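You operate a simulated robot arm through the tools that you are given. There is no shell and no other tool. Be economical: measure what you need, move in short steps, check, and stop when the job is done.

Carry out the task below with a simulated two-armed robot. There is one attempt and no reset: what you move stays moved.

Task
Wipe the pane in the padded case clean and close the case again.
Fine: take the smudge off with the purple block and put it back; lid shut, red catch across. What is to be rubbed or washed off counts as gone when no trace of it is left.

The check looks at the end state, three seconds after you hand in, the way a careful person would. Anything else that was tipped, shoved, dropped, spilled or broken makes it a failure. Lids that push on must go on centred and level and be pressed home; caps that screw on are set level and turned clockwise until they are tight.

Robot
Two 7-joint arms with two-finger grippers on one trunk, hanging from a carriage that runs on a gantry, over the field with the corners [-2.157, -0.556], [0.543, -0.54], [0.535, 0.74], [-2.165, 0.724] (x, y) and turns from -366 to 321 degrees about z. Base frame: it is fixed where the carriage stands at the start and does not move with it; the origin is on the floor, on the carriage's upright axis, x ahead of it, y to its left, z up. Lengths are in m, angles in degrees, forces in N, time in s.
The left shoulder is at the start at [0.04, 0.158, 1.402], the right one opposite. Places, roughly: purple block (5x6x4 cm) [0.1, -0.4, 0.8]; red case catch [0.4, -0.3, 0.9]; sliding case lid [0.3, -0.4, 0.9]. Payload 1.96 kg a hand.
Tool frame (each hand has its own): the origin (TCP) lies between the finger pads and is the grasp point; the fingertips stand 0.02 m ahead of it; z points along the fingers, y is the line along which they close. Largest opening 0.072 m; the body of the gripper starts 0.038 m behind the TCP.
Orientation is that of the tool frame in the base frame, as [roll, pitch, yaw] about the fixed x, y, z axes, in that order (R = Rz(yaw) Ry(pitch) Rx(roll)). With the fingers straight down and closing along the base's y, the tool's x points along the base's -x, its y along +y and its z along -z.

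Tools
- The arms move only by the tool apply_moves. It takes "left_series", "right_series" or both (then of equal length, played together; a hand with none holds still); each is a list of rows, each an object of numbers (a shift or turn left out is 0, a gripper value left out holds the last): "x", "y", "z": the shift along the tool's x, y, z in m; "ax", "ay", "az": the turn, a rotation vector about the tool's x, y, z in degrees; "gripper": the gripper command, from -1 (shut) to 1 (fully open), values between in proportion. In form: [{"x": .., "y": .., "z": .., "ax": .., "ay": .., "az": .., "gripper": ..}, ...]. A call has 1 to 12 rows; each row shifts and turns the commanded pose from where the row before left it, along the tool's axes as they then stand. Each row takes 0.2 s and may step no farther than 0.05 m and 8.6 degrees from the row before; otherwise, or with a gripper value out of range, the whole call is refused. Where a pose cannot be reached the arm comes as near as it can. A force on the tool above 40 N (or 10 N above the force at the start of the call, whichever is more), or a blocked arm, ends the call early, and 0.2 s more pass. Each finger travels about 0.045 m/s and halts on what it meets, pressing with about 35 N; the grip force reading is that of the motor and also rises with nothing between the fingers. The clock runs only during rows and for 0.2 s after the last one: add rows that do not move to give the fingers time. It gives the time, the measured TCP pose, the force on the tool (base axes), the opening and the grip force at its end, in the units of the frame above (readings bear some noise), with the torque about the TCP (base axes, N m) and any sound that the robot's microphone picked up.
- Cameras (640 x 400 px; columns grow to the right, rows downward): "scene" is now at [0.1982, -0.0524, 1.7547]; the picture's right is [-0.77, -0.64, 0.00], its down [-0.60, 0.72, -0.36] and it looks along [0.23, -0.28, -0.93] (base axes); focal length 265 px, centre (320, 200). "left" rides on the left gripper at [0.071, -0.019, -0.082] in its tool frame; the picture's right is [0.26, 0.97, 0.00], its down [-0.67, 0.18, -0.72] and it looks along [-0.69, 0.19, 0.70] (tool axes); focal length 280 px, centre (320, 200). "right" rides on the right gripper at [0.071, 0.019, -0.082] in its tool frame; the picture's right is [-0.26, 0.96, 0.00], its down [-0.67, -0.18, -0.72] and it looks along [-0.69, -0.19, 0.70] (tool axes); focal length 280 px, centre (320, 200). There is no depth. A picture from a camera that has moved, and an enlarged one, comes with that camera's place and axes in the base frame and with its lens. The place of the scene camera against the robot may be out by one fixed shift of up to 0.018 m in any direction.
- capture(camera): a new picture of that camera. No time passes.
- slide_trunk(by): slides the trunk up (or, below 0, down) by that many m; the arms and the scene camera ride with it, the base frame stays. It gives what a move gives, with no picture.
- steer(legs): drives the robot by 1 to 6 legs, each [ahead, left, turn to the left] in m, m and degrees, along the robot's own axes; the way and the turn of a leg run together, so that a leg with both is an arc; at most 1.5 m and 180 degrees a leg. The arms and the cameras ride along, it lands a little off, and it stops where it bumps. It keeps to its track: a leg is cut to what the track allows. It gives what a move gives.
- pan_tilt(pan, tilt): turns the head with the scene camera to pan (to the left, within 86 degrees either way) and tilt (down, from -29 to 69), counted from straight ahead of the robot. It gives what a move gives.
- zoom(camera, box): a new picture of the part [left, top, right, bottom] of that camera's present view, enlarged. No time passes.
- hand_in(): hands the job in; it is judged then, once.

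Go step by step. Nothing tells you exact positions but the pictures and the camera data: compare them with the known pose of the tool, close in by small moves and look again before you grip or let go. The budget is 120 turns and 88 pictures, counting those below and the enlarged ones. Unless the task says otherwise, let go and move clear before handing in, and close with one line.

The tools are called after "Call:" by a JSON object that holds its "method" and its "body". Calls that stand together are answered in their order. apply_moves: Moves the arms, as the interface text tells. Its arguments: {"type":"object","properties":{"left_series":{"type":"array"},"right_series":{"type":"array"}},"required":[]} The other tools are called the same way: slide_trunk (by) slides the trunk up or down; steer (legs) drives the base; pan_tilt (pan, tilt) turns the head that bears the scene camera; capture (camera) takes a picture; zoom (camera, box) takes an enlarged picture of a part of a camera's view; hand_in () hands the job in.

At the start:

```text
time_s: 0.0
left_ee_pos: [0.3676, -0.0172, 1.2033]
left_tcp_rot: [180.0, 0.0, 180.0]
left_contact_force: [-0.1, -0.3, 0.9]
left_wrist_torque: [0.01, 0.0, 0.01]
left_opening: 0.0719
left_grasp_force: 0.0
right_ee_pos: [0.3304, -0.3754, 1.1456]
right_tcp_rot: [-180.0, -0.1, 180.0]
right_contact_force: [0.0, -0.3, 0.5]
right_wrist_torque: [0.05, -0.01, -0.01]
right_opening: 0.0718
right_grasp_force: 0.0
trunk travel left (down, up): [-0.725, 0.115]
robot x, y, heading: [0.0015, -0.0023, 0.1]
head pan, tilt: [-50.1, 68.8]
```

scene: 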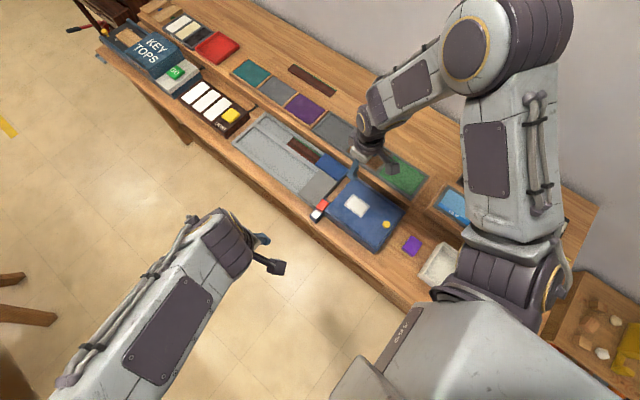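
right: 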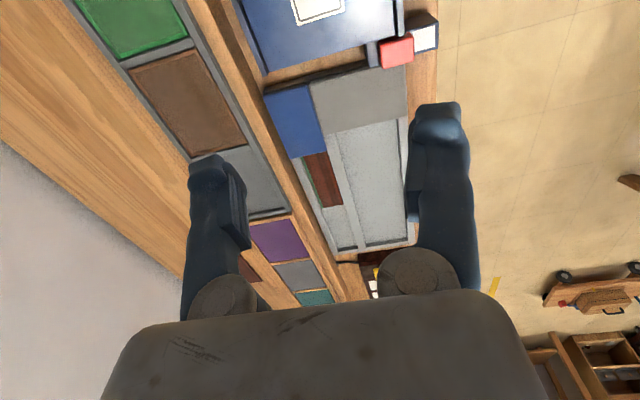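
left: 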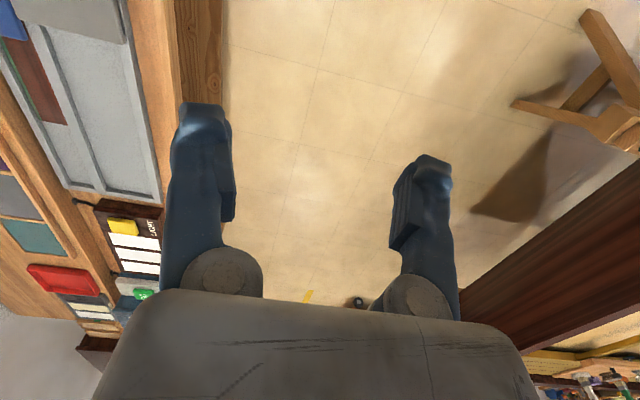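

The blue case with its lid, red catch and purple block sits on the bench to the robot's right. I'll take a closer look at it first.

Call:
{"method": "zoom", "body": {"camera": "scene", "box": [290, 140, 470, 290]}}

Call:
{"method": "zoom", "body": {"camera": "right", "box": [220, 0, 460, 150]}}

```text
2.67 times, centred on (380, 215) of scene
camera zoom: at [0.1982, -0.0524, 1.7547], right [-0.77, -0.64, 0.0], down [-0.6, 0.72, -0.36], along [0.23, -0.28, -0.93], focal length 706 px, centre (160, 160)
```

zoom: 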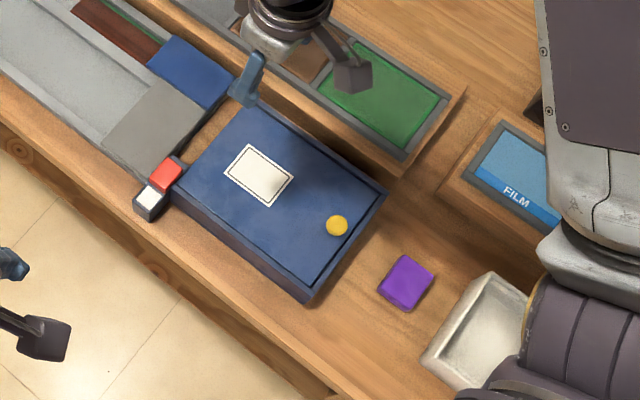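

```text
2.67 times, centred on (340, 75) of right
camera zoom: at [0.2593, -0.3567, 1.2268], right [0.26, 0.96, 0.0], down [0.67, -0.18, 0.72], along [0.69, -0.19, -0.7], focal length 748 px, centre (267, 533)
```

zoom: 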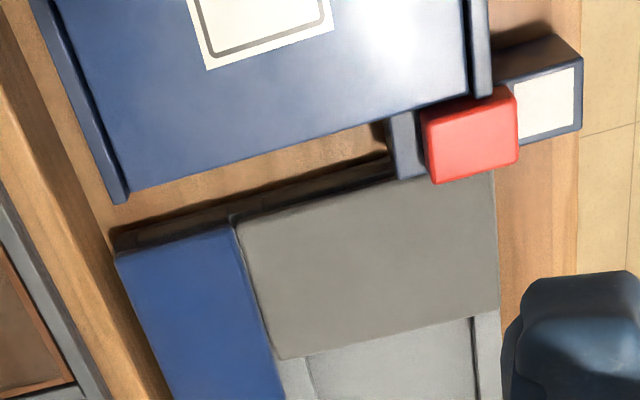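

The case spans roughly x 0.16–0.37, y -0.475 to -0.295, with the knob near (0.18, -0.39), the catch near (0.39, -0.30) and the block near (0.065, -0.405). I'll turn to face the bench so both hands reach them, then look again.

Call:
{"method": "steer", "body": {"legs": [[0, 0, -90], [0, 0.25, 0], [0.06, 0, 0]]}}

Call:
{"method": "pan_tilt", "body": {"pan": 0, "tilt": 60}}

Call:
{"method": "capture", "body": {"camera": "scene"}}

Call:
{"method": "capture", "body": {"camera": "left"}}

Call:
{"method": "capture", "body": {"camera": "right"}}

```text
time_s: 6.2
left_ee_pos: [0.2316, -0.4285, 1.2027]
left_tcp_rot: [180.0, 0.0, 89.6]
left_contact_force: [0.4, 0.1, 0.9]
left_wrist_torque: [0.0, 0.01, 0.01]
left_opening: 0.072
left_grasp_force: 0.0
right_ee_pos: [-0.1252, -0.3883, 1.1448]
right_tcp_rot: [-180.0, 0.0, 89.6]
right_contact_force: [-0.4, -0.7, -0.1]
right_wrist_torque: [-0.02, -0.03, 0.02]
right_opening: 0.0719
right_grasp_force: 0.1
trunk travel left (down, up): [-0.725, 0.115]
robot x, y, heading: [0.2491, -0.0638, -90.5]
head pan, tilt: [-50.1, 68.8]
```

```text
time_s: 7.4
left_ee_pos: [0.2308, -0.4279, 1.2026]
left_tcp_rot: [-179.9, 0.0, 89.6]
left_contact_force: [0.2, -0.5, 0.5]
left_wrist_torque: [0.05, 0.01, 0.0]
left_opening: 0.072
left_grasp_force: 0.0
right_ee_pos: [-0.1245, -0.3881, 1.1455]
right_tcp_rot: [180.0, 0.1, 89.5]
right_contact_force: [-0.6, -0.5, 0.4]
right_wrist_torque: [0.0, 0.01, 0.0]
right_opening: 0.0722
right_grasp_force: 0.0
trunk travel left (down, up): [-0.725, 0.115]
robot x, y, heading: [0.2554, -0.0593, -90.4]
head pan, tilt: [0.0, 60.0]
```

```text
82 pictures are left
camera scene: at [0.2523, -0.2969, 1.764], right [-1.0, 0.01, 0.0], down [0.01, 0.87, -0.5], along [0.0, -0.5, -0.87], focal length 265 px, centre (320, 200)
```

scene: 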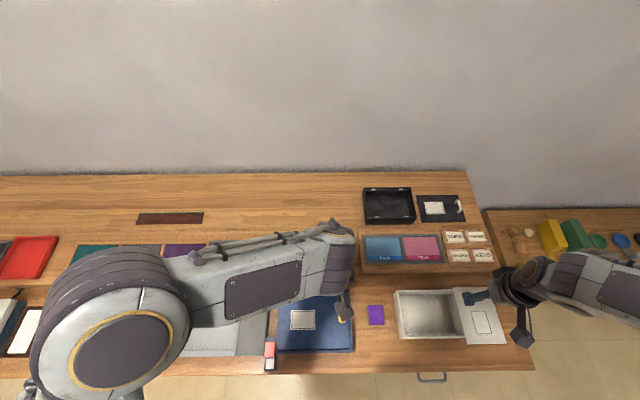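

```text
81 pictures are left
camera left: at [0.2121, -0.357, 1.2842], right [0.97, 0.26, 0.0], down [0.18, -0.68, 0.71], along [0.18, -0.69, -0.7], focal length 280 px, centre (320, 200)
```

left: 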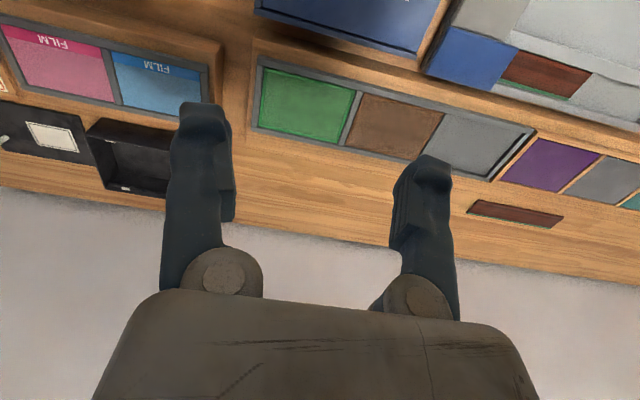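

```text
80 pictures are left
camera right: at [-0.1051, -0.3186, 1.2268], right [0.96, -0.27, 0.0], down [-0.19, -0.67, 0.72], along [-0.19, -0.69, -0.7], focal length 280 px, centre (320, 200)
```

right: 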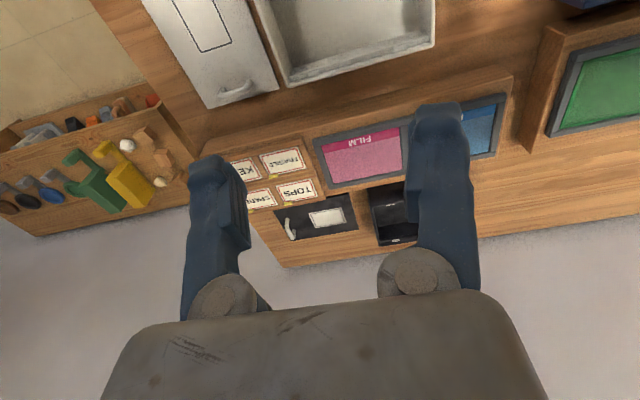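

The left arm hides the case, so I'll move the left hand toward +x and back to see the case with both cameras.

Call:
{"method": "apply_moves", "body": {"left_series": [{"x": 0.03, "y": 0.035}, {"x": 0.03, "y": 0.035}, {"x": 0.03, "y": 0.035}, {"x": 0.03, "y": 0.035}, {"x": 0.03, "y": 0.035}, {}]}}

Call:
{"method": "capture", "body": {"camera": "left"}}

Call:
{"method": "zoom", "body": {"camera": "scene", "box": [240, 260, 400, 360]}}

```text
time_s: 8.8
left_ee_pos: [0.3867, -0.3006, 1.2077]
left_tcp_rot: [-180.0, 0.0, 89.6]
left_contact_force: [0.3, -0.3, 0.5]
left_wrist_torque: [-0.03, 0.02, 0.0]
left_opening: 0.0719
left_grasp_force: 0.1
left hand out of reach, approached as far as the arm can: row 5
right_ee_pos: [-0.126, -0.387, 1.1446]
right_tcp_rot: [-180.0, 0.1, 89.6]
right_contact_force: [-0.7, 1.4, 0.1]
right_wrist_torque: [0.0, -0.01, -0.02]
right_opening: 0.072
right_grasp_force: 0.1
trunk travel left (down, up): [-0.725, 0.115]
robot x, y, heading: [0.2539, -0.0608, -90.5]
head pan, tilt: [0.0, 60.0]
```

```text
79 pictures are left
camera left: at [0.3669, -0.2296, 1.2894], right [0.97, 0.26, 0.0], down [0.18, -0.68, 0.72], along [0.18, -0.69, -0.7], focal length 280 px, centre (320, 200)
```

left: 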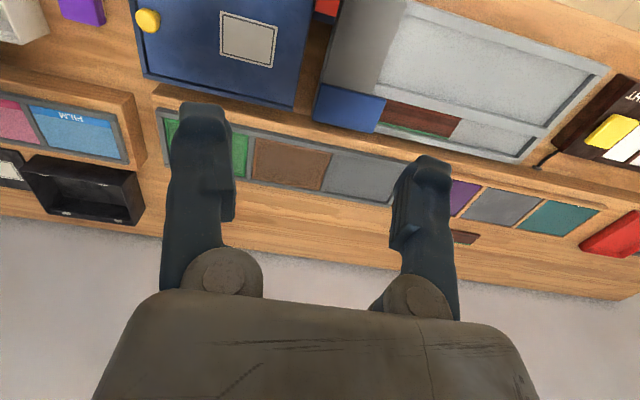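

```text
4.00 times, centred on (320, 310) of scene
camera zoom: at [0.2524, -0.2969, 1.764], right [-1.0, 0.01, 0.0], down [0.01, 0.87, -0.5], along [0.0, -0.5, -0.87], focal length 1059 px, centre (320, -240)
```

zoom: 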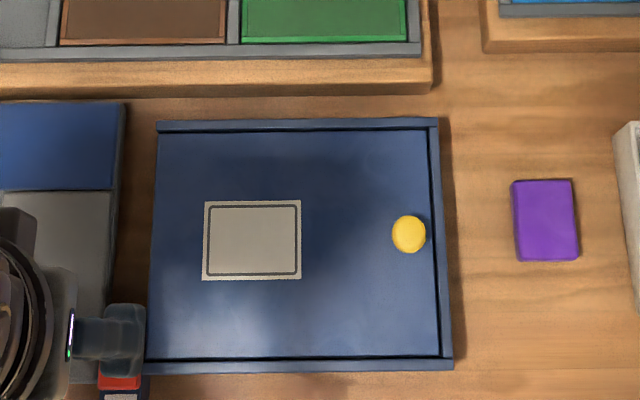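

The lid runs in rails along x, open at the +x end, where the catch is. I'll take a closer look at the catch.

Call:
{"method": "apply_moves", "body": {"left_series": [{"x": 0.05}, {"x": 0.05}, {"x": 0.04}, {"x": 0.04}, {}]}}

Call:
{"method": "zoom", "body": {"camera": "left", "box": [160, 0, 480, 200]}}

Call:
{"method": "zoom", "body": {"camera": "scene", "box": [220, 280, 380, 380]}}

```text
time_s: 10.0
left_ee_pos: [0.3861, -0.3008, 1.2086]
left_tcp_rot: [179.9, 0.0, 89.6]
left_contact_force: [-0.9, -0.1, 0.5]
left_wrist_torque: [-0.02, -0.01, -0.02]
left_opening: 0.0721
left_grasp_force: 0.1
left hand out of reach, approached as far as the arm can: row 1, 2, 3, 4
right_ee_pos: [-0.1247, -0.388, 1.1457]
right_tcp_rot: [-180.0, 0.0, 89.6]
right_contact_force: [0.8, 0.0, 0.8]
right_wrist_torque: [0.0, 0.01, 0.0]
right_opening: 0.072
right_grasp_force: 0.1
trunk travel left (down, up): [-0.725, 0.115]
robot x, y, heading: [0.2525, -0.0629, -90.4]
head pan, tilt: [0.0, 60.0]
```

```text
2.00 times, centred on (320, 100) of left
camera zoom: at [0.3666, -0.2298, 1.2894], right [0.97, 0.26, 0.0], down [0.18, -0.68, 0.71], along [0.18, -0.69, -0.7], focal length 561 px, centre (320, 400)
```

zoom: 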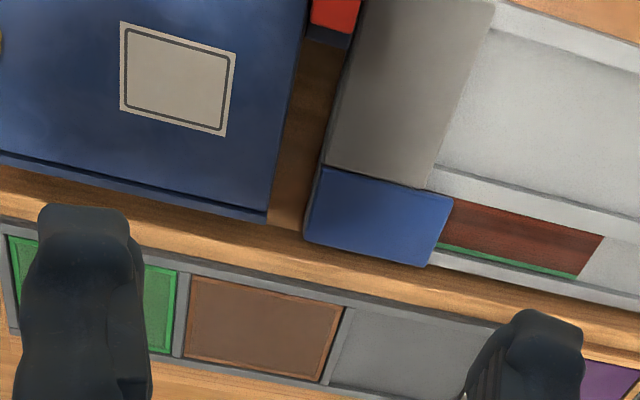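

```text
4.00 times, centred on (300, 330) of scene
camera zoom: at [0.2523, -0.2969, 1.764], right [-1.0, 0.01, 0.0], down [0.01, 0.87, -0.5], along [0.0, -0.5, -0.87], focal length 1059 px, centre (400, -320)
```

zoom: 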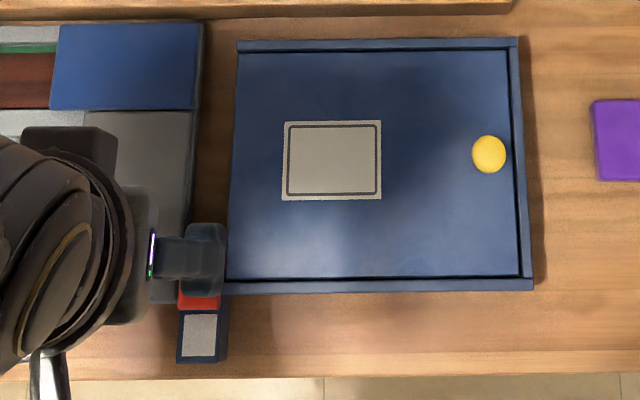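

I'll back off a bit to get the left wrist camera over the catch.

Call:
{"method": "steer", "body": {"legs": [[-0.2, 0.0, 0]]}}

Call:
{"method": "capture", "body": {"camera": "left"}}

Call:
{"method": "zoom", "body": {"camera": "left", "box": [180, 0, 420, 150]}}

Call:
{"method": "capture", "body": {"camera": "scene"}}

```text
time_s: 11.6
left_ee_pos: [0.3876, -0.0938, 1.2091]
left_tcp_rot: [-180.0, 0.1, 90.1]
left_contact_force: [0.2, 0.0, 1.4]
left_wrist_torque: [-0.03, 0.03, 0.0]
left_opening: 0.0718
left_grasp_force: 0.1
right_ee_pos: [-0.1223, -0.1841, 1.1454]
right_tcp_rot: [-179.9, -0.1, 89.9]
right_contact_force: [0.1, 0.4, -0.7]
right_wrist_torque: [-0.01, 0.02, 0.0]
right_opening: 0.0718
right_grasp_force: 0.0
trunk travel left (down, up): [-0.725, 0.115]
robot x, y, heading: [0.249, 0.147, -90.1]
head pan, tilt: [0.0, 60.0]
```

```text
75 pictures are left
camera left: at [0.3684, -0.0227, 1.2894], right [0.97, 0.26, 0.0], down [0.18, -0.67, 0.71], along [0.19, -0.69, -0.7], focal length 280 px, centre (320, 200)
```

left: 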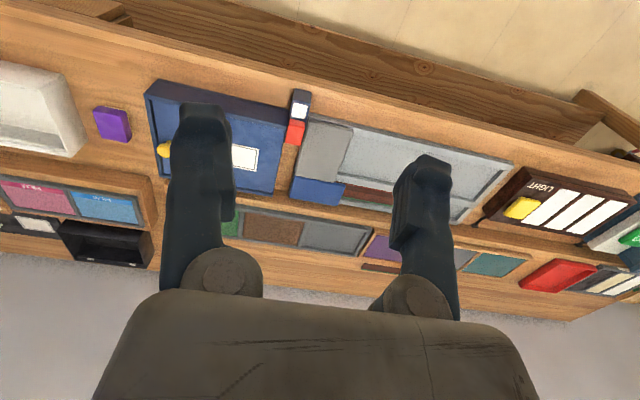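

```text
2.67 times, centred on (300, 75) of left
camera zoom: at [0.3684, -0.0227, 1.2894], right [0.97, 0.26, 0.0], down [0.18, -0.67, 0.71], along [0.19, -0.69, -0.7], focal length 748 px, centre (373, 533)
```

zoom: 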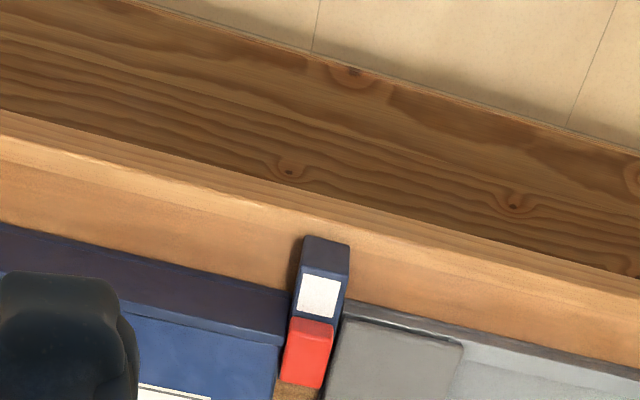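

```text
73 pictures are left
camera scene: at [0.2545, -0.0906, 1.764], right [-1.0, 0.0, 0.0], down [0.0, 0.87, -0.5], along [0.0, -0.5, -0.87], focal length 265 px, centre (320, 200)
```

scene: 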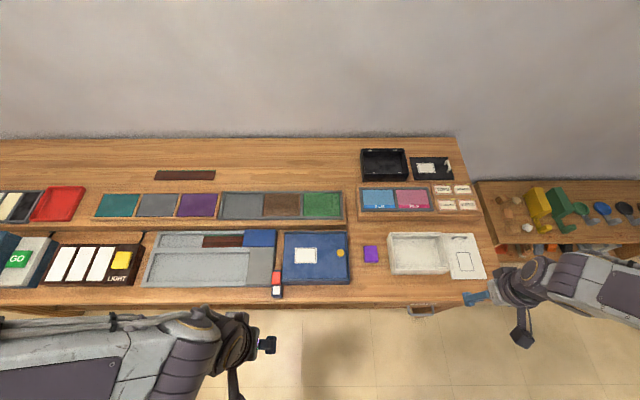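

Call:
{"method": "zoom", "body": {"camera": "scene", "box": [252, 222, 364, 306]}}

```text
4.76 times, centred on (308, 264) of scene
camera zoom: at [0.2545, -0.0906, 1.764], right [-1.0, 0.0, 0.0], down [0.0, 0.87, -0.5], along [0.0, -0.5, -0.87], focal length 1260 px, centre (377, -105)
```

zoom: 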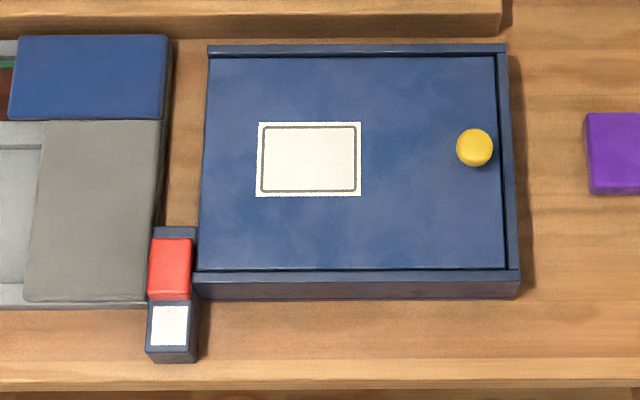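

The catch seems to be a red slider on a y-running rail at the case's +x end, standing in front of the lid; pushing it toward me (+y) should free it. I'll drive back in, turn the left hand so it closes along y, and look closer.

Call:
{"method": "steer", "body": {"legs": [[0.2, 0.0, 0]]}}

Call:
{"method": "apply_moves", "body": {"left_series": [{"az": 8.2}, {"az": 8.2}, {"az": 8.2}, {"az": 8.2}, {"az": 8.2}, {"az": 8.2}, {"az": 8.2}, {"az": 8.2}, {"az": 8.2}, {"az": 8.2}, {"az": 7.6}, {}]}}

Call:
{"method": "apply_moves", "body": {"left_series": [{"z": 0.04}, {"z": 0.04}, {"z": 0.04}, {}]}}

Call:
{"method": "capture", "body": {"camera": "left"}}

Call:
{"method": "capture", "body": {"camera": "scene"}}

```text
time_s: 13.2
left_ee_pos: [0.3869, -0.2933, 1.208]
left_tcp_rot: [180.0, 0.0, 89.9]
left_contact_force: [0.2, -1.0, -0.7]
left_wrist_torque: [0.01, 0.01, -0.01]
left_opening: 0.0723
left_grasp_force: 0.0
right_ee_pos: [-0.1229, -0.3816, 1.1457]
right_tcp_rot: [-180.0, 0.0, 89.8]
right_contact_force: [0.2, -0.7, -0.7]
right_wrist_torque: [0.02, 0.01, 0.02]
right_opening: 0.072
right_grasp_force: 0.0
trunk travel left (down, up): [-0.725, 0.115]
robot x, y, heading: [0.2549, -0.0539, -89.7]
head pan, tilt: [0.0, 60.0]
```

```text
time_s: 15.8
left_ee_pos: [0.3866, -0.2942, 1.2079]
left_tcp_rot: [-180.0, 0.0, 0.2]
left_contact_force: [0.3, 0.7, 1.1]
left_wrist_torque: [0.01, -0.01, -0.05]
left_opening: 0.0719
left_grasp_force: 0.1
right_ee_pos: [-0.1237, -0.3826, 1.1448]
right_tcp_rot: [-180.0, 0.0, 89.7]
right_contact_force: [0.1, 0.6, 0.5]
right_wrist_torque: [-0.01, -0.03, 0.02]
right_opening: 0.0718
right_grasp_force: 0.0
trunk travel left (down, up): [-0.725, 0.115]
robot x, y, heading: [0.2493, -0.0576, -90.0]
head pan, tilt: [0.0, 60.0]
```

```text
time_s: 16.8
left_ee_pos: [0.3878, -0.2926, 1.0894]
left_tcp_rot: [-180.0, 0.0, 0.3]
left_contact_force: [0.9, -0.3, 0.1]
left_wrist_torque: [0.02, 0.02, 0.02]
left_opening: 0.0718
left_grasp_force: 0.2
right_ee_pos: [-0.1232, -0.3816, 1.1456]
right_tcp_rot: [-180.0, 0.0, 89.9]
right_contact_force: [0.3, 0.7, -0.4]
right_wrist_torque: [0.04, -0.01, -0.03]
right_opening: 0.0718
right_grasp_force: 0.0
trunk travel left (down, up): [-0.725, 0.115]
robot x, y, heading: [0.2553, -0.0496, -90.3]
head pan, tilt: [0.0, 60.0]
```

```text
71 pictures are left
camera left: at [0.458, -0.2725, 1.1697], right [0.27, -0.96, 0.0], down [-0.67, -0.19, 0.72], along [-0.69, -0.19, -0.7], focal length 280 px, centre (320, 200)
```

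left: 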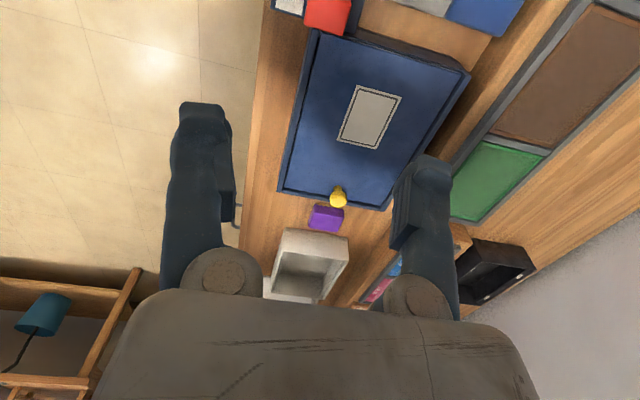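

```text
70 pictures are left
camera scene: at [0.2538, -0.2897, 1.764], right [-1.0, 0.0, 0.0], down [0.0, 0.87, -0.5], along [0.0, -0.5, -0.87], focal length 265 px, centre (320, 200)
```

scene: 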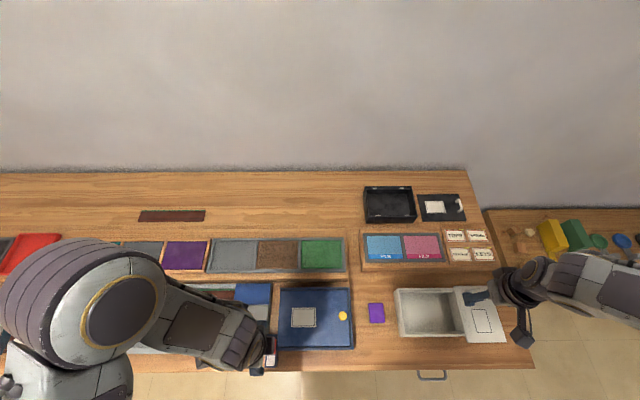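

Call:
{"method": "zoom", "body": {"camera": "left", "box": [260, 0, 420, 100]}}

```text
4.00 times, centred on (340, 50) of left
camera zoom: at [0.458, -0.2725, 1.1697], right [0.27, -0.96, 0.0], down [-0.67, -0.19, 0.72], along [-0.69, -0.19, -0.7], focal length 1122 px, centre (240, 800)
```

zoom: 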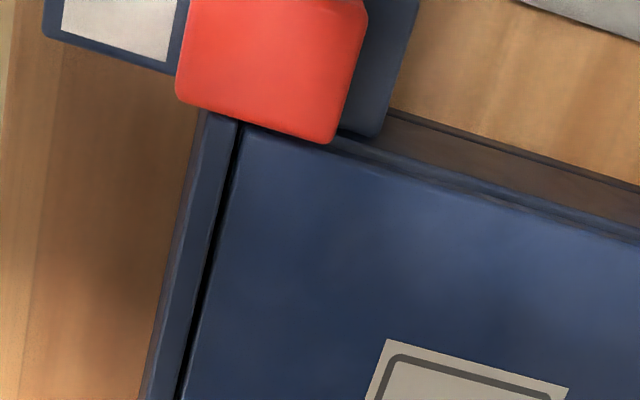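

The red slider spans about x 0.388–0.415 and y -0.312 to -0.277, directly below the hand. I'll centre over it and descend partway.

Call:
{"method": "apply_moves", "body": {"left_series": [{"x": 0.012, "z": 0.04}, {"z": 0.04}, {"z": 0.04}, {"z": 0.03}, {}]}}

Call:
{"method": "capture", "body": {"camera": "left"}}

Call:
{"method": "zoom", "body": {"camera": "scene", "box": [240, 290, 400, 390]}}

```text
time_s: 18.0
left_ee_pos: [0.4008, -0.2913, 0.9379]
left_tcp_rot: [-180.0, 0.0, 0.4]
left_contact_force: [-0.5, 0.1, 0.3]
left_wrist_torque: [0.01, 0.0, -0.05]
left_opening: 0.072
left_grasp_force: 0.1
right_ee_pos: [-0.1242, -0.3818, 1.1443]
right_tcp_rot: [179.9, 0.0, 89.8]
right_contact_force: [0.3, 0.1, 0.8]
right_wrist_torque: [0.0, -0.03, 0.02]
right_opening: 0.0719
right_grasp_force: 0.0
trunk travel left (down, up): [-0.725, 0.115]
robot x, y, heading: [0.2518, -0.0541, -90.1]
head pan, tilt: [0.0, 60.0]
```

```text
68 pictures are left
camera left: at [0.4721, -0.2719, 1.0195], right [0.27, -0.96, 0.0], down [-0.67, -0.19, 0.71], along [-0.69, -0.19, -0.7], focal length 280 px, centre (320, 200)
```

left: 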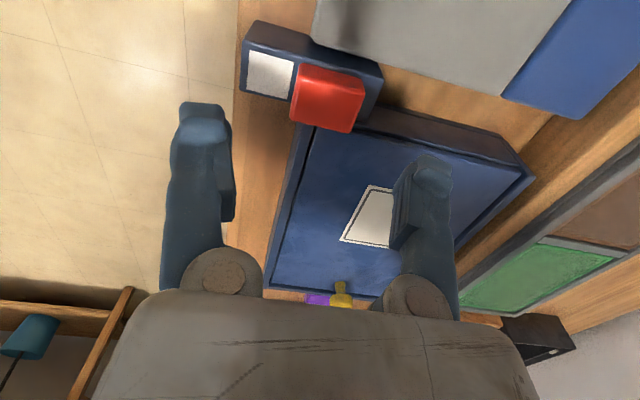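

```text
4.00 times, centred on (320, 340) of scene
camera zoom: at [0.2538, -0.2897, 1.764], right [-1.0, 0.0, 0.0], down [0.0, 0.87, -0.5], along [0.0, -0.5, -0.87], focal length 1059 px, centre (320, -360)
```

zoom: 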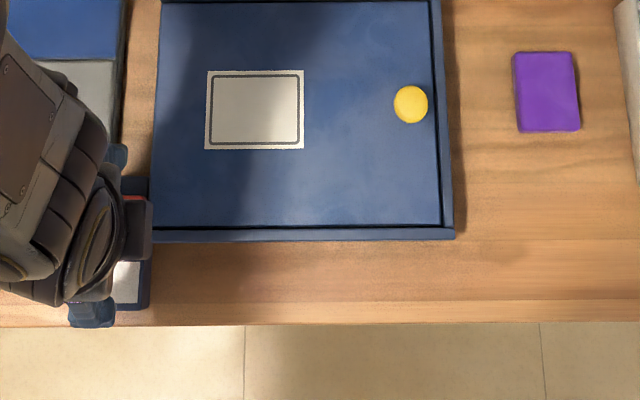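

The slider is centred in y, about 1 cm further in x. I'll shift, go down in steps and grip it lightly.

Call:
{"method": "apply_moves", "body": {"left_series": [{"x": 0.007, "z": 0.02}, {"z": 0.01}, {"z": 0.01}, {"z": 0.005}, {}]}}

Call:
{"method": "capture", "body": {"camera": "left"}}

```text
time_s: 19.2
left_ee_pos: [0.4062, -0.2908, 0.8926]
left_tcp_rot: [-180.0, 0.0, 0.2]
left_contact_force: [-0.6, -0.7, -0.3]
left_wrist_torque: [-0.01, -0.04, 0.02]
left_opening: 0.0719
left_grasp_force: 0.1
right_ee_pos: [-0.1232, -0.3829, 1.1457]
right_tcp_rot: [179.9, 0.0, 89.8]
right_contact_force: [-0.2, 0.2, -0.2]
right_wrist_torque: [0.01, 0.0, 0.02]
right_opening: 0.072
right_grasp_force: 0.0
trunk travel left (down, up): [-0.725, 0.115]
robot x, y, heading: [0.2538, -0.0502, -90.1]
head pan, tilt: [0.0, 60.0]
```

```text
66 pictures are left
camera left: at [0.4768, -0.2716, 0.9733], right [0.27, -0.96, 0.0], down [-0.67, -0.19, 0.72], along [-0.69, -0.19, -0.7], focal length 280 px, centre (320, 200)
```

left: 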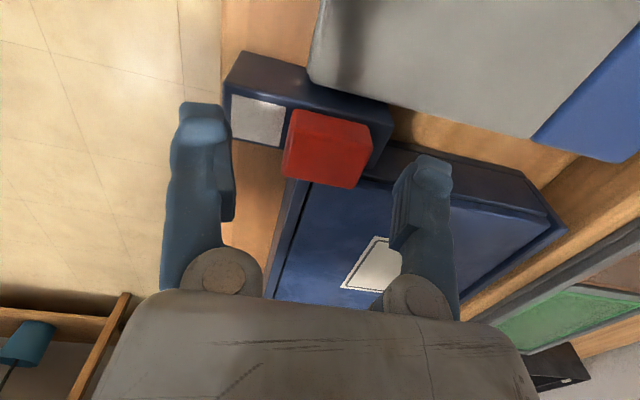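

Call:
{"method": "apply_moves", "body": {"left_series": [{"z": 0.004}, {"z": 0.004}, {}]}}

Call:
{"method": "zoom", "body": {"camera": "left", "box": [160, 40, 480, 240]}}

```text
time_s: 20.0
left_ee_pos: [0.4066, -0.2917, 0.8842]
left_tcp_rot: [180.0, 0.0, 0.3]
left_contact_force: [-0.5, -0.2, -0.6]
left_wrist_torque: [-0.03, 0.04, 0.01]
left_opening: 0.0721
left_grasp_force: 0.0
right_ee_pos: [-0.1224, -0.3818, 1.1457]
right_tcp_rot: [180.0, 0.0, 89.8]
right_contact_force: [-1.6, -0.1, -0.4]
right_wrist_torque: [-0.04, 0.0, 0.0]
right_opening: 0.072
right_grasp_force: 0.1
trunk travel left (down, up): [-0.725, 0.115]
robot x, y, heading: [0.2483, -0.056, -90.4]
head pan, tilt: [0.0, 60.0]
```

```text
2.00 times, centred on (320, 140) of left
camera zoom: at [0.4771, -0.2722, 0.9654], right [0.27, -0.96, 0.0], down [-0.67, -0.19, 0.72], along [-0.69, -0.19, -0.7], focal length 561 px, centre (320, 320)
```

zoom: 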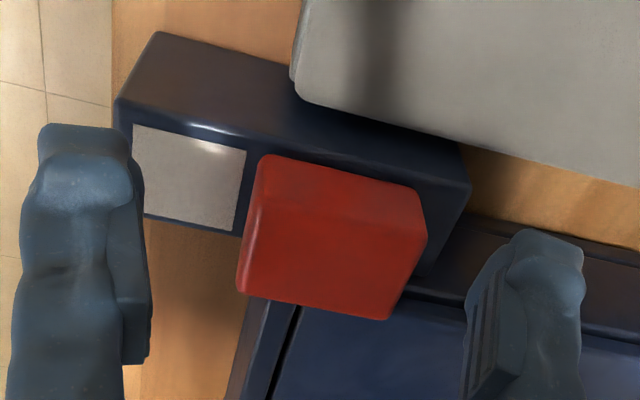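

Call:
{"method": "apply_moves", "body": {"left_series": [{"z": 0.003, "x": 0.002}, {"z": 0.002}, {}]}}

Call:
{"method": "apply_moves", "body": {"left_series": [{"gripper": 0}, {}, {}]}}

Call:
{"method": "zoom", "body": {"camera": "left", "box": [160, 40, 480, 240]}}

```text
time_s: 20.8
left_ee_pos: [0.4085, -0.2922, 0.8803]
left_tcp_rot: [-179.9, 0.0, 0.3]
left_contact_force: [0.4, -1.1, 0.9]
left_wrist_torque: [0.01, 0.0, -0.02]
left_opening: 0.0718
left_grasp_force: 0.1
right_ee_pos: [-0.124, -0.3815, 1.1445]
right_tcp_rot: [179.9, 0.0, 89.8]
right_contact_force: [0.8, 0.2, 0.6]
right_wrist_torque: [0.04, -0.01, 0.01]
right_opening: 0.0718
right_grasp_force: 0.0
trunk travel left (down, up): [-0.725, 0.115]
robot x, y, heading: [0.2508, -0.0548, -90.1]
head pan, tilt: [0.0, 60.0]
```

```text
time_s: 21.6
left_ee_pos: [0.4091, -0.2936, 0.8799]
left_tcp_rot: [180.0, -0.1, 0.3]
left_contact_force: [-1.5, 0.6, -0.1]
left_wrist_torque: [-0.07, 0.01, 0.0]
left_opening: 0.0385
left_grasp_force: 28.3
right_ee_pos: [-0.1232, -0.3827, 1.1461]
right_tcp_rot: [-180.0, 0.0, 89.7]
right_contact_force: [-0.6, -0.4, 0.0]
right_wrist_torque: [-0.01, 0.01, 0.01]
right_opening: 0.0718
right_grasp_force: 0.1
trunk travel left (down, up): [-0.725, 0.115]
robot x, y, heading: [0.2522, -0.0551, -90.1]
head pan, tilt: [0.0, 60.0]
```

```text
2.00 times, centred on (320, 140) of left
camera zoom: at [0.4791, -0.273, 0.9606], right [0.27, -0.96, 0.0], down [-0.67, -0.19, 0.72], along [-0.69, -0.19, -0.7], focal length 561 px, centre (320, 320)
```

zoom: 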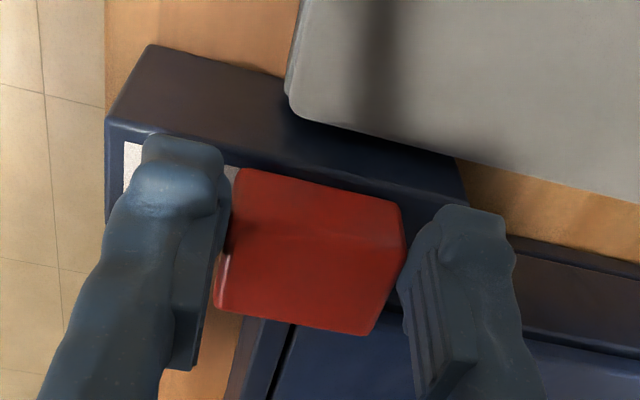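

I've gripped the catch (opening 3.85 cm). I'll slide it toward +y, which is tool -y.

Call:
{"method": "apply_moves", "body": {"left_series": [{"y": -0.008}, {"y": -0.008}, {"y": -0.008}, {"y": -0.008}, {"y": -0.006}, {}]}}

Call:
{"method": "zoom", "body": {"camera": "left", "box": [160, 40, 480, 240]}}

```text
time_s: 23.0
left_ee_pos: [0.4079, -0.2644, 0.8828]
left_tcp_rot: [179.3, 0.0, 0.2]
left_contact_force: [2.4, -31.0, 3.9]
left_wrist_torque: [-0.74, 0.02, 0.17]
left_opening: 0.0379
left_grasp_force: 40.0
right_ee_pos: [-0.1242, -0.3885, 1.147]
right_tcp_rot: [180.0, 0.3, 89.8]
right_contact_force: [0.4, -0.1, -0.3]
right_wrist_torque: [0.01, -0.01, 0.04]
right_opening: 0.072
right_grasp_force: 0.0
trunk travel left (down, up): [-0.725, 0.115]
robot x, y, heading: [0.2537, -0.0527, -89.8]
head pan, tilt: [0.0, 60.0]
```

```text
2.00 times, centred on (320, 140) of left
camera zoom: at [0.4787, -0.2436, 0.9637], right [0.27, -0.96, 0.01], down [-0.67, -0.18, 0.72], along [-0.69, -0.2, -0.7], focal length 561 px, centre (320, 320)
```

zoom: 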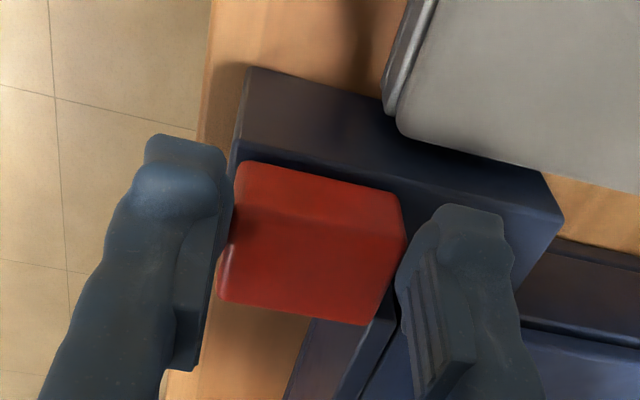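

The catch has reached the end of its travel and the white label is covered, so it should be clear of the lid. I'll release it and rise.

Call:
{"method": "apply_moves", "body": {"left_series": [{"y": 0.003}, {"gripper": 1}, {}, {}, {"z": -0.02}, {"z": -0.03}, {"z": -0.04}, {"z": -0.02}, {}]}}

Call:
{"method": "capture", "body": {"camera": "left"}}

```text
time_s: 25.0
left_ee_pos: [0.4071, -0.2585, 0.9913]
left_tcp_rot: [-179.9, 0.0, 0.3]
left_contact_force: [0.6, 0.5, -0.6]
left_wrist_torque: [0.01, 0.03, 0.02]
left_opening: 0.0721
left_grasp_force: 0.0
right_ee_pos: [-0.1223, -0.3822, 1.1458]
right_tcp_rot: [-180.0, 0.1, 89.8]
right_contact_force: [-1.3, 0.4, -0.2]
right_wrist_torque: [0.02, 0.02, -0.03]
right_opening: 0.0718
right_grasp_force: 0.1
trunk travel left (down, up): [-0.725, 0.115]
robot x, y, heading: [0.255, -0.0497, -90.1]
head pan, tilt: [0.0, 60.0]
```

```text
62 pictures are left
camera left: at [0.4776, -0.2395, 1.073], right [0.27, -0.96, 0.0], down [-0.67, -0.19, 0.72], along [-0.69, -0.19, -0.7], focal length 280 px, centre (320, 200)
```

left: 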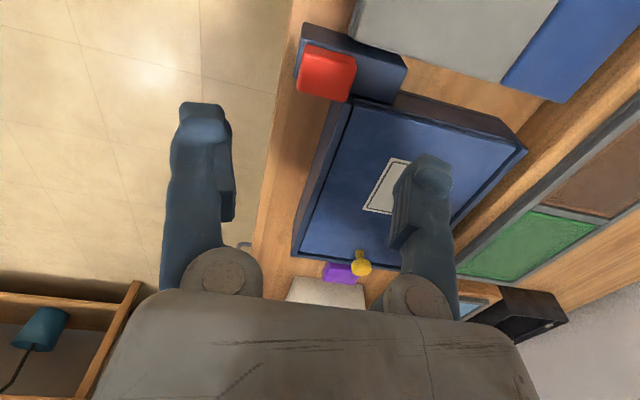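

The catch is open. Next, the left hand goes above the knob near (0.185, -0.375).

Call:
{"method": "apply_moves", "body": {"left_series": [{"x": -0.037, "y": 0.0195}, {"x": -0.037, "y": 0.0195}, {"x": -0.037, "y": 0.0195}, {"x": -0.037, "y": 0.0195}, {"x": -0.037, "y": 0.0195}, {"x": -0.037, "y": 0.0195}, {}]}}

Call:
{"method": "capture", "body": {"camera": "left"}}

```text
time_s: 26.6
left_ee_pos: [0.1871, -0.3752, 0.9871]
left_tcp_rot: [-179.8, 0.0, 0.3]
left_contact_force: [-0.4, 0.9, -0.3]
left_wrist_torque: [0.01, -0.05, 0.02]
left_opening: 0.0721
left_grasp_force: 0.1
right_ee_pos: [-0.1241, -0.3825, 1.1454]
right_tcp_rot: [180.0, 0.0, 89.9]
right_contact_force: [0.0, -0.9, -0.2]
right_wrist_torque: [0.01, -0.01, -0.01]
right_opening: 0.0719
right_grasp_force: 0.1
trunk travel left (down, up): [-0.725, 0.115]
robot x, y, heading: [0.2534, -0.055, -90.2]
head pan, tilt: [0.0, 60.0]
```

```text
61 pictures are left
camera left: at [0.257, -0.3551, 1.0686], right [0.27, -0.96, 0.0], down [-0.67, -0.19, 0.71], along [-0.69, -0.19, -0.7], focal length 280 px, centre (320, 200)
```

left: 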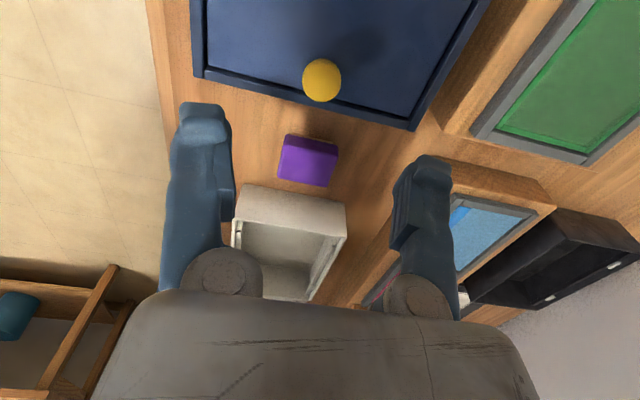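

The knob is right under the hand. I'll descend around it.

Call:
{"method": "apply_moves", "body": {"left_series": [{"z": 0.03}, {"z": 0.03}, {"z": 0.02}, {"z": 0.01}, {}]}}

Call:
{"method": "capture", "body": {"camera": "left"}}

```text
time_s: 27.8
left_ee_pos: [0.1976, -0.3772, 0.8966]
left_tcp_rot: [179.9, -0.8, 0.9]
left_contact_force: [0.0, 0.5, -0.2]
left_wrist_torque: [-0.01, 0.0, 0.0]
left_opening: 0.0719
left_grasp_force: 0.0
right_ee_pos: [-0.1234, -0.3833, 1.1449]
right_tcp_rot: [179.9, 0.0, 89.7]
right_contact_force: [-0.3, -0.3, 0.4]
right_wrist_torque: [0.0, 0.0, 0.01]
right_opening: 0.0718
right_grasp_force: 0.1
trunk travel left (down, up): [-0.725, 0.115]
robot x, y, heading: [0.2527, -0.0585, -89.9]
head pan, tilt: [0.0, 60.0]
```

```text
60 pictures are left
camera left: at [0.2671, -0.3566, 0.9779], right [0.28, -0.96, 0.0], down [-0.68, -0.19, 0.71], along [-0.68, -0.2, -0.71], focal length 280 px, centre (320, 200)
```

left: 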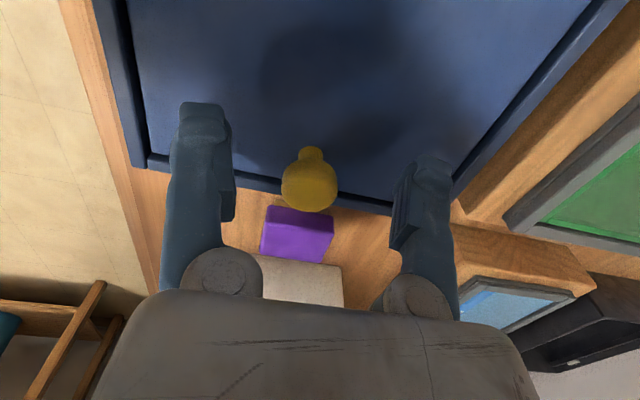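

The left arm is at its reach limit in -x here. I'll lift a bit and shift the base 6 cm toward -x.

Call:
{"method": "apply_moves", "body": {"left_series": [{"z": -0.04}, {"z": -0.03}, {}]}}

Call:
{"method": "steer", "body": {"legs": [[0, -0.07, 0]]}}

Call:
{"method": "apply_moves", "body": {"left_series": [{"x": 0.03}, {"x": 0.03}, {}]}}

Call:
{"method": "capture", "body": {"camera": "left"}}

```text
time_s: 28.6
left_ee_pos: [0.1871, -0.3737, 0.9721]
left_tcp_rot: [-179.9, 0.0, 0.2]
left_contact_force: [0.1, -0.5, -0.2]
left_wrist_torque: [0.0, 0.02, 0.01]
left_opening: 0.072
left_grasp_force: 0.1
right_ee_pos: [-0.1235, -0.3822, 1.1456]
right_tcp_rot: [-180.0, 0.0, 89.8]
right_contact_force: [-0.1, -0.1, -0.2]
right_wrist_torque: [0.03, 0.02, 0.01]
right_opening: 0.072
right_grasp_force: 0.2
trunk travel left (down, up): [-0.725, 0.115]
robot x, y, heading: [0.2488, -0.0519, -90.2]
head pan, tilt: [0.0, 60.0]
```

```text
time_s: 29.6
left_ee_pos: [0.1181, -0.3738, 0.9735]
left_tcp_rot: [-179.9, 0.0, 0.3]
left_contact_force: [0.0, -0.5, -0.5]
left_wrist_torque: [0.02, -0.03, -0.03]
left_opening: 0.0724
left_grasp_force: 0.0
right_ee_pos: [-0.1938, -0.3821, 1.1458]
right_tcp_rot: [-179.9, 0.1, 89.8]
right_contact_force: [1.0, -0.2, 0.5]
right_wrist_torque: [-0.02, 0.02, -0.01]
right_opening: 0.0721
right_grasp_force: 0.1
trunk travel left (down, up): [-0.725, 0.115]
robot x, y, heading: [0.1839, -0.0506, -90.0]
head pan, tilt: [0.0, 60.0]
```

```text
time_s: 30.4
left_ee_pos: [0.1768, -0.3738, 0.9707]
left_tcp_rot: [-180.0, -0.1, 0.4]
left_contact_force: [-0.4, 0.0, 0.9]
left_wrist_torque: [0.0, 0.03, -0.04]
left_opening: 0.0722
left_grasp_force: 0.1
right_ee_pos: [-0.1919, -0.3822, 1.1458]
right_tcp_rot: [180.0, 0.0, 89.8]
right_contact_force: [0.4, -0.7, -0.4]
right_wrist_torque: [-0.02, 0.01, -0.02]
right_opening: 0.0719
right_grasp_force: 0.1
trunk travel left (down, up): [-0.725, 0.115]
robot x, y, heading: [0.1815, -0.0523, -90.2]
head pan, tilt: [0.0, 60.0]
```

```text
59 pictures are left
camera left: at [0.2472, -0.355, 1.0515], right [0.27, -0.96, 0.0], down [-0.67, -0.19, 0.71], along [-0.69, -0.19, -0.7], focal length 280 px, centre (320, 200)
```

left: 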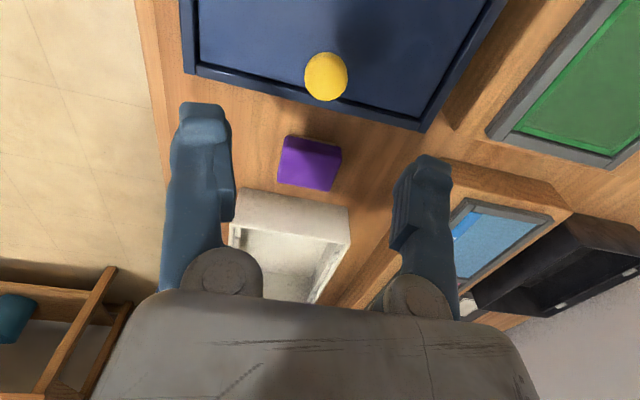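

Call:
{"method": "apply_moves", "body": {"left_series": [{"x": 0.008, "z": 0.03}, {"z": 0.03}, {"z": 0.015}, {}]}}

Call:
{"method": "capture", "body": {"camera": "left"}}

```text
time_s: 31.4
left_ee_pos: [0.1847, -0.3728, 0.897]
left_tcp_rot: [-179.9, 0.0, 0.3]
left_contact_force: [0.3, -0.2, -0.3]
left_wrist_torque: [0.05, 0.01, -0.02]
left_opening: 0.0719
left_grasp_force: 0.0
right_ee_pos: [-0.1934, -0.3823, 1.1461]
right_tcp_rot: [179.9, 0.0, 89.9]
right_contact_force: [0.4, -0.4, 0.1]
right_wrist_torque: [0.0, -0.03, 0.03]
right_opening: 0.072
right_grasp_force: 0.0
trunk travel left (down, up): [-0.725, 0.115]
robot x, y, heading: [0.181, -0.0555, -89.7]
head pan, tilt: [0.0, 60.0]
```

```text
58 pictures are left
camera left: at [0.2553, -0.3537, 0.9778], right [0.27, -0.96, 0.0], down [-0.67, -0.19, 0.71], along [-0.69, -0.19, -0.7], focal length 280 px, centre (320, 200)
```

left: 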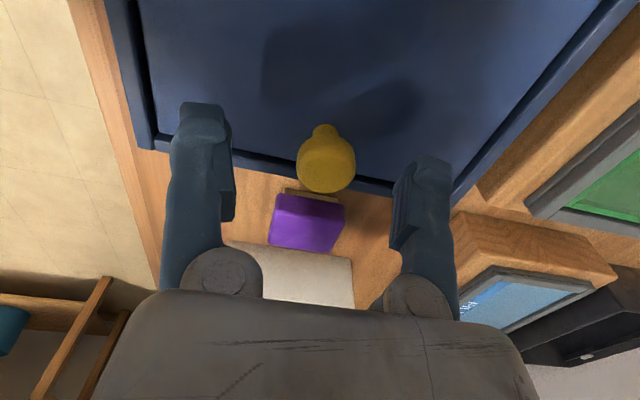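

Call:
{"method": "apply_moves", "body": {"left_series": [{"z": 0.004}, {"gripper": -0.6}, {}, {}, {}, {}, {}]}}

Call:
{"method": "zoom", "body": {"camera": "left", "box": [160, 60, 480, 260]}}

```text
time_s: 33.0
left_ee_pos: [0.1859, -0.376, 0.8935]
left_tcp_rot: [179.9, -0.1, 0.3]
left_contact_force: [0.6, -14.2, -9.0]
left_wrist_torque: [-0.2, -0.01, 0.07]
left_opening: 0.0244
left_grasp_force: 39.9
right_ee_pos: [-0.1931, -0.3847, 1.1445]
right_tcp_rot: [179.9, 0.1, 89.8]
right_contact_force: [-0.4, -0.5, -0.8]
right_wrist_torque: [0.02, 0.01, -0.01]
right_opening: 0.072
right_grasp_force: 0.0
trunk travel left (down, up): [-0.725, 0.115]
robot x, y, heading: [0.1839, -0.0505, -90.1]
head pan, tilt: [0.0, 60.0]
```

```text
2.00 times, centred on (320, 160) of left
camera zoom: at [0.2564, -0.3568, 0.9739], right [0.27, -0.96, 0.0], down [-0.67, -0.19, 0.72], along [-0.69, -0.19, -0.7], focal length 561 px, centre (320, 280)
```

zoom: 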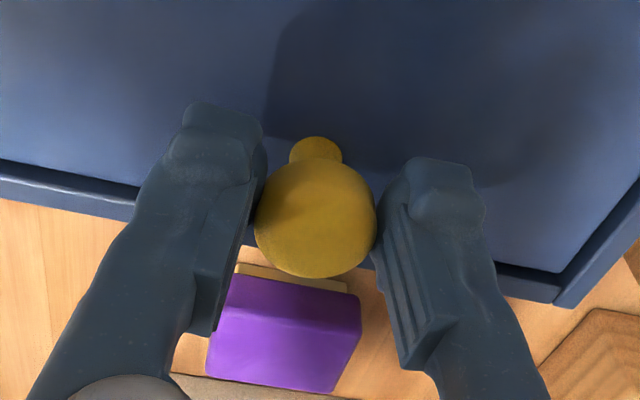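

The knob is gripped. I'll relax the side load and try sliding the lid +x.

Call:
{"method": "apply_moves", "body": {"left_series": [{"y": 0.003}, {"x": 0.01}, {"x": 0.01}, {"x": 0.01}, {"x": 0.01}, {}]}}

Call:
{"method": "capture", "body": {"camera": "scene"}}

```text
time_s: 34.5
left_ee_pos: [0.2275, -0.3779, 0.8938]
left_tcp_rot: [-179.9, 0.0, 0.3]
left_contact_force: [-0.4, 4.5, 20.6]
left_wrist_torque: [0.05, 0.23, -0.06]
left_opening: 0.0242
left_grasp_force: 39.9
right_ee_pos: [-0.1907, -0.3831, 1.1441]
right_tcp_rot: [-180.0, -0.1, 89.7]
right_contact_force: [1.2, -0.3, 0.7]
right_wrist_torque: [0.0, -0.03, 0.02]
right_opening: 0.0719
right_grasp_force: 0.1
trunk travel left (down, up): [-0.725, 0.115]
robot x, y, heading: [0.1822, -0.0508, -90.2]
head pan, tilt: [0.0, 60.0]
```

```text
56 pictures are left
camera scene: at [0.1848, -0.2895, 1.7644], right [-1.0, 0.0, 0.0], down [0.0, 0.87, -0.5], along [0.0, -0.5, -0.87], focal length 265 px, centre (320, 200)
```

scene: 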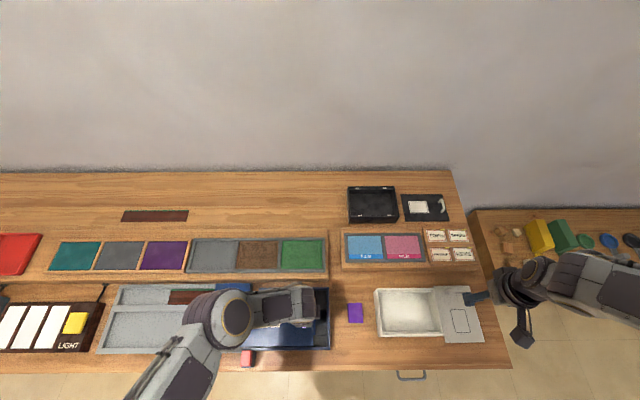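

The lid is sliding. I'll ease off the downward load slightly and go on.

Call:
{"method": "apply_moves", "body": {"left_series": [{"z": -0.0015}, {"x": 0.015}, {"x": 0.015}, {"x": 0.015}, {"x": 0.015}, {}]}}

Call:
{"method": "zoom", "body": {"camera": "scene", "box": [180, 260, 420, 390]}}

Call:
{"method": "capture", "body": {"camera": "left"}}

```text
time_s: 35.9
left_ee_pos: [0.2889, -0.3765, 0.8964]
left_tcp_rot: [-180.0, -0.1, 0.3]
left_contact_force: [0.8, -7.2, -21.2]
left_wrist_torque: [-0.07, -0.11, 0.02]
left_opening: 0.0233
left_grasp_force: 40.4
right_ee_pos: [-0.1926, -0.3831, 1.1455]
right_tcp_rot: [180.0, 0.1, 89.9]
right_contact_force: [0.0, 0.2, -0.2]
right_wrist_torque: [0.0, -0.02, 0.02]
right_opening: 0.072
right_grasp_force: 0.0
trunk travel left (down, up): [-0.725, 0.115]
robot x, y, heading: [0.1833, -0.0536, -90.1]
head pan, tilt: [0.0, 60.0]
```

```text
2.67 times, centred on (300, 325) of scene
camera zoom: at [0.1848, -0.2898, 1.764], right [-1.0, 0.0, 0.0], down [0.0, 0.87, -0.5], along [0.0, -0.5, -0.87], focal length 706 px, centre (373, -133)
```

zoom: 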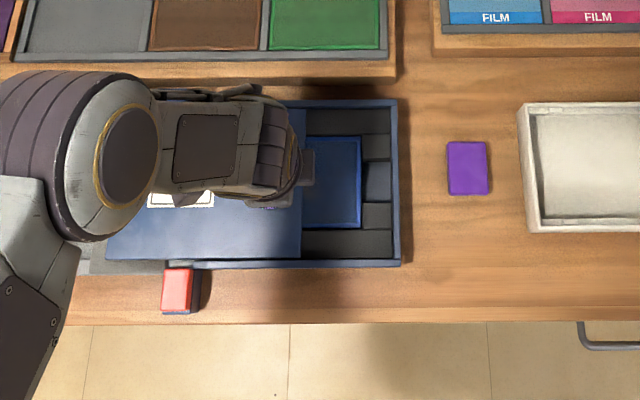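

```text
54 pictures are left
camera left: at [0.3586, -0.3564, 0.9765], right [0.27, -0.96, 0.0], down [-0.67, -0.19, 0.71], along [-0.69, -0.19, -0.7], focal length 280 px, centre (320, 200)
```

left: 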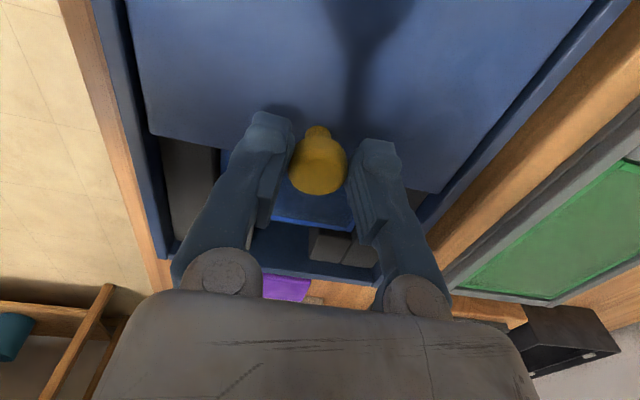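

The padded interior with a blue pane shows. I'll slide further, easing the vertical load.

Call:
{"method": "apply_moves", "body": {"left_series": [{"z": 0.0012}, {"x": 0.012}, {"x": 0.012}, {"x": 0.012}, {"x": 0.012}, {}]}}

Call:
{"method": "capture", "body": {"camera": "scene"}}

Call:
{"method": "zoom", "body": {"camera": "scene", "box": [180, 260, 420, 390]}}

```text
time_s: 36.4
left_ee_pos: [0.291, -0.3764, 0.895]
left_tcp_rot: [-179.9, 0.0, 0.2]
left_contact_force: [0.2, 7.9, 36.5]
left_wrist_torque: [0.09, -0.18, 0.02]
left_opening: 0.0233
left_grasp_force: 40.2
right_ee_pos: [-0.1914, -0.3825, 1.1453]
right_tcp_rot: [180.0, 0.0, 89.8]
right_contact_force: [0.2, 0.4, 0.6]
right_wrist_torque: [0.02, 0.03, 0.01]
right_opening: 0.072
right_grasp_force: 0.0
trunk travel left (down, up): [-0.725, 0.115]
robot x, y, heading: [0.1807, -0.0526, -90.0]
head pan, tilt: [0.0, 60.0]
stopped in row 2 (left hand): the force on the tool passed its limit (the readings are from after the stop); the commanded pose is now the measured one
```

```text
53 pictures are left
camera scene: at [0.1852, -0.2893, 1.7649], right [-1.0, 0.0, 0.0], down [0.0, 0.87, -0.5], along [0.0, -0.5, -0.87], focal length 265 px, centre (320, 200)
```

scene: 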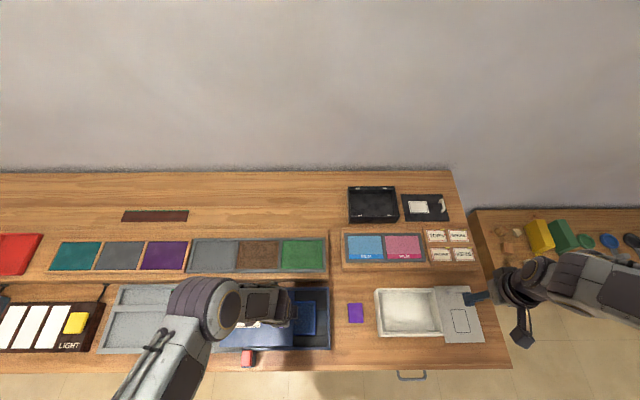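

```text
2.67 times, centred on (300, 325) of scene
camera zoom: at [0.1852, -0.2893, 1.7649], right [-1.0, 0.0, 0.0], down [0.0, 0.87, -0.5], along [0.0, -0.5, -0.87], focal length 706 px, centre (373, -133)
```

zoom: 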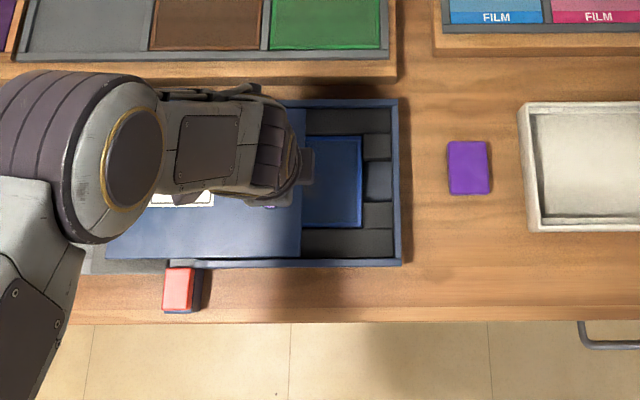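

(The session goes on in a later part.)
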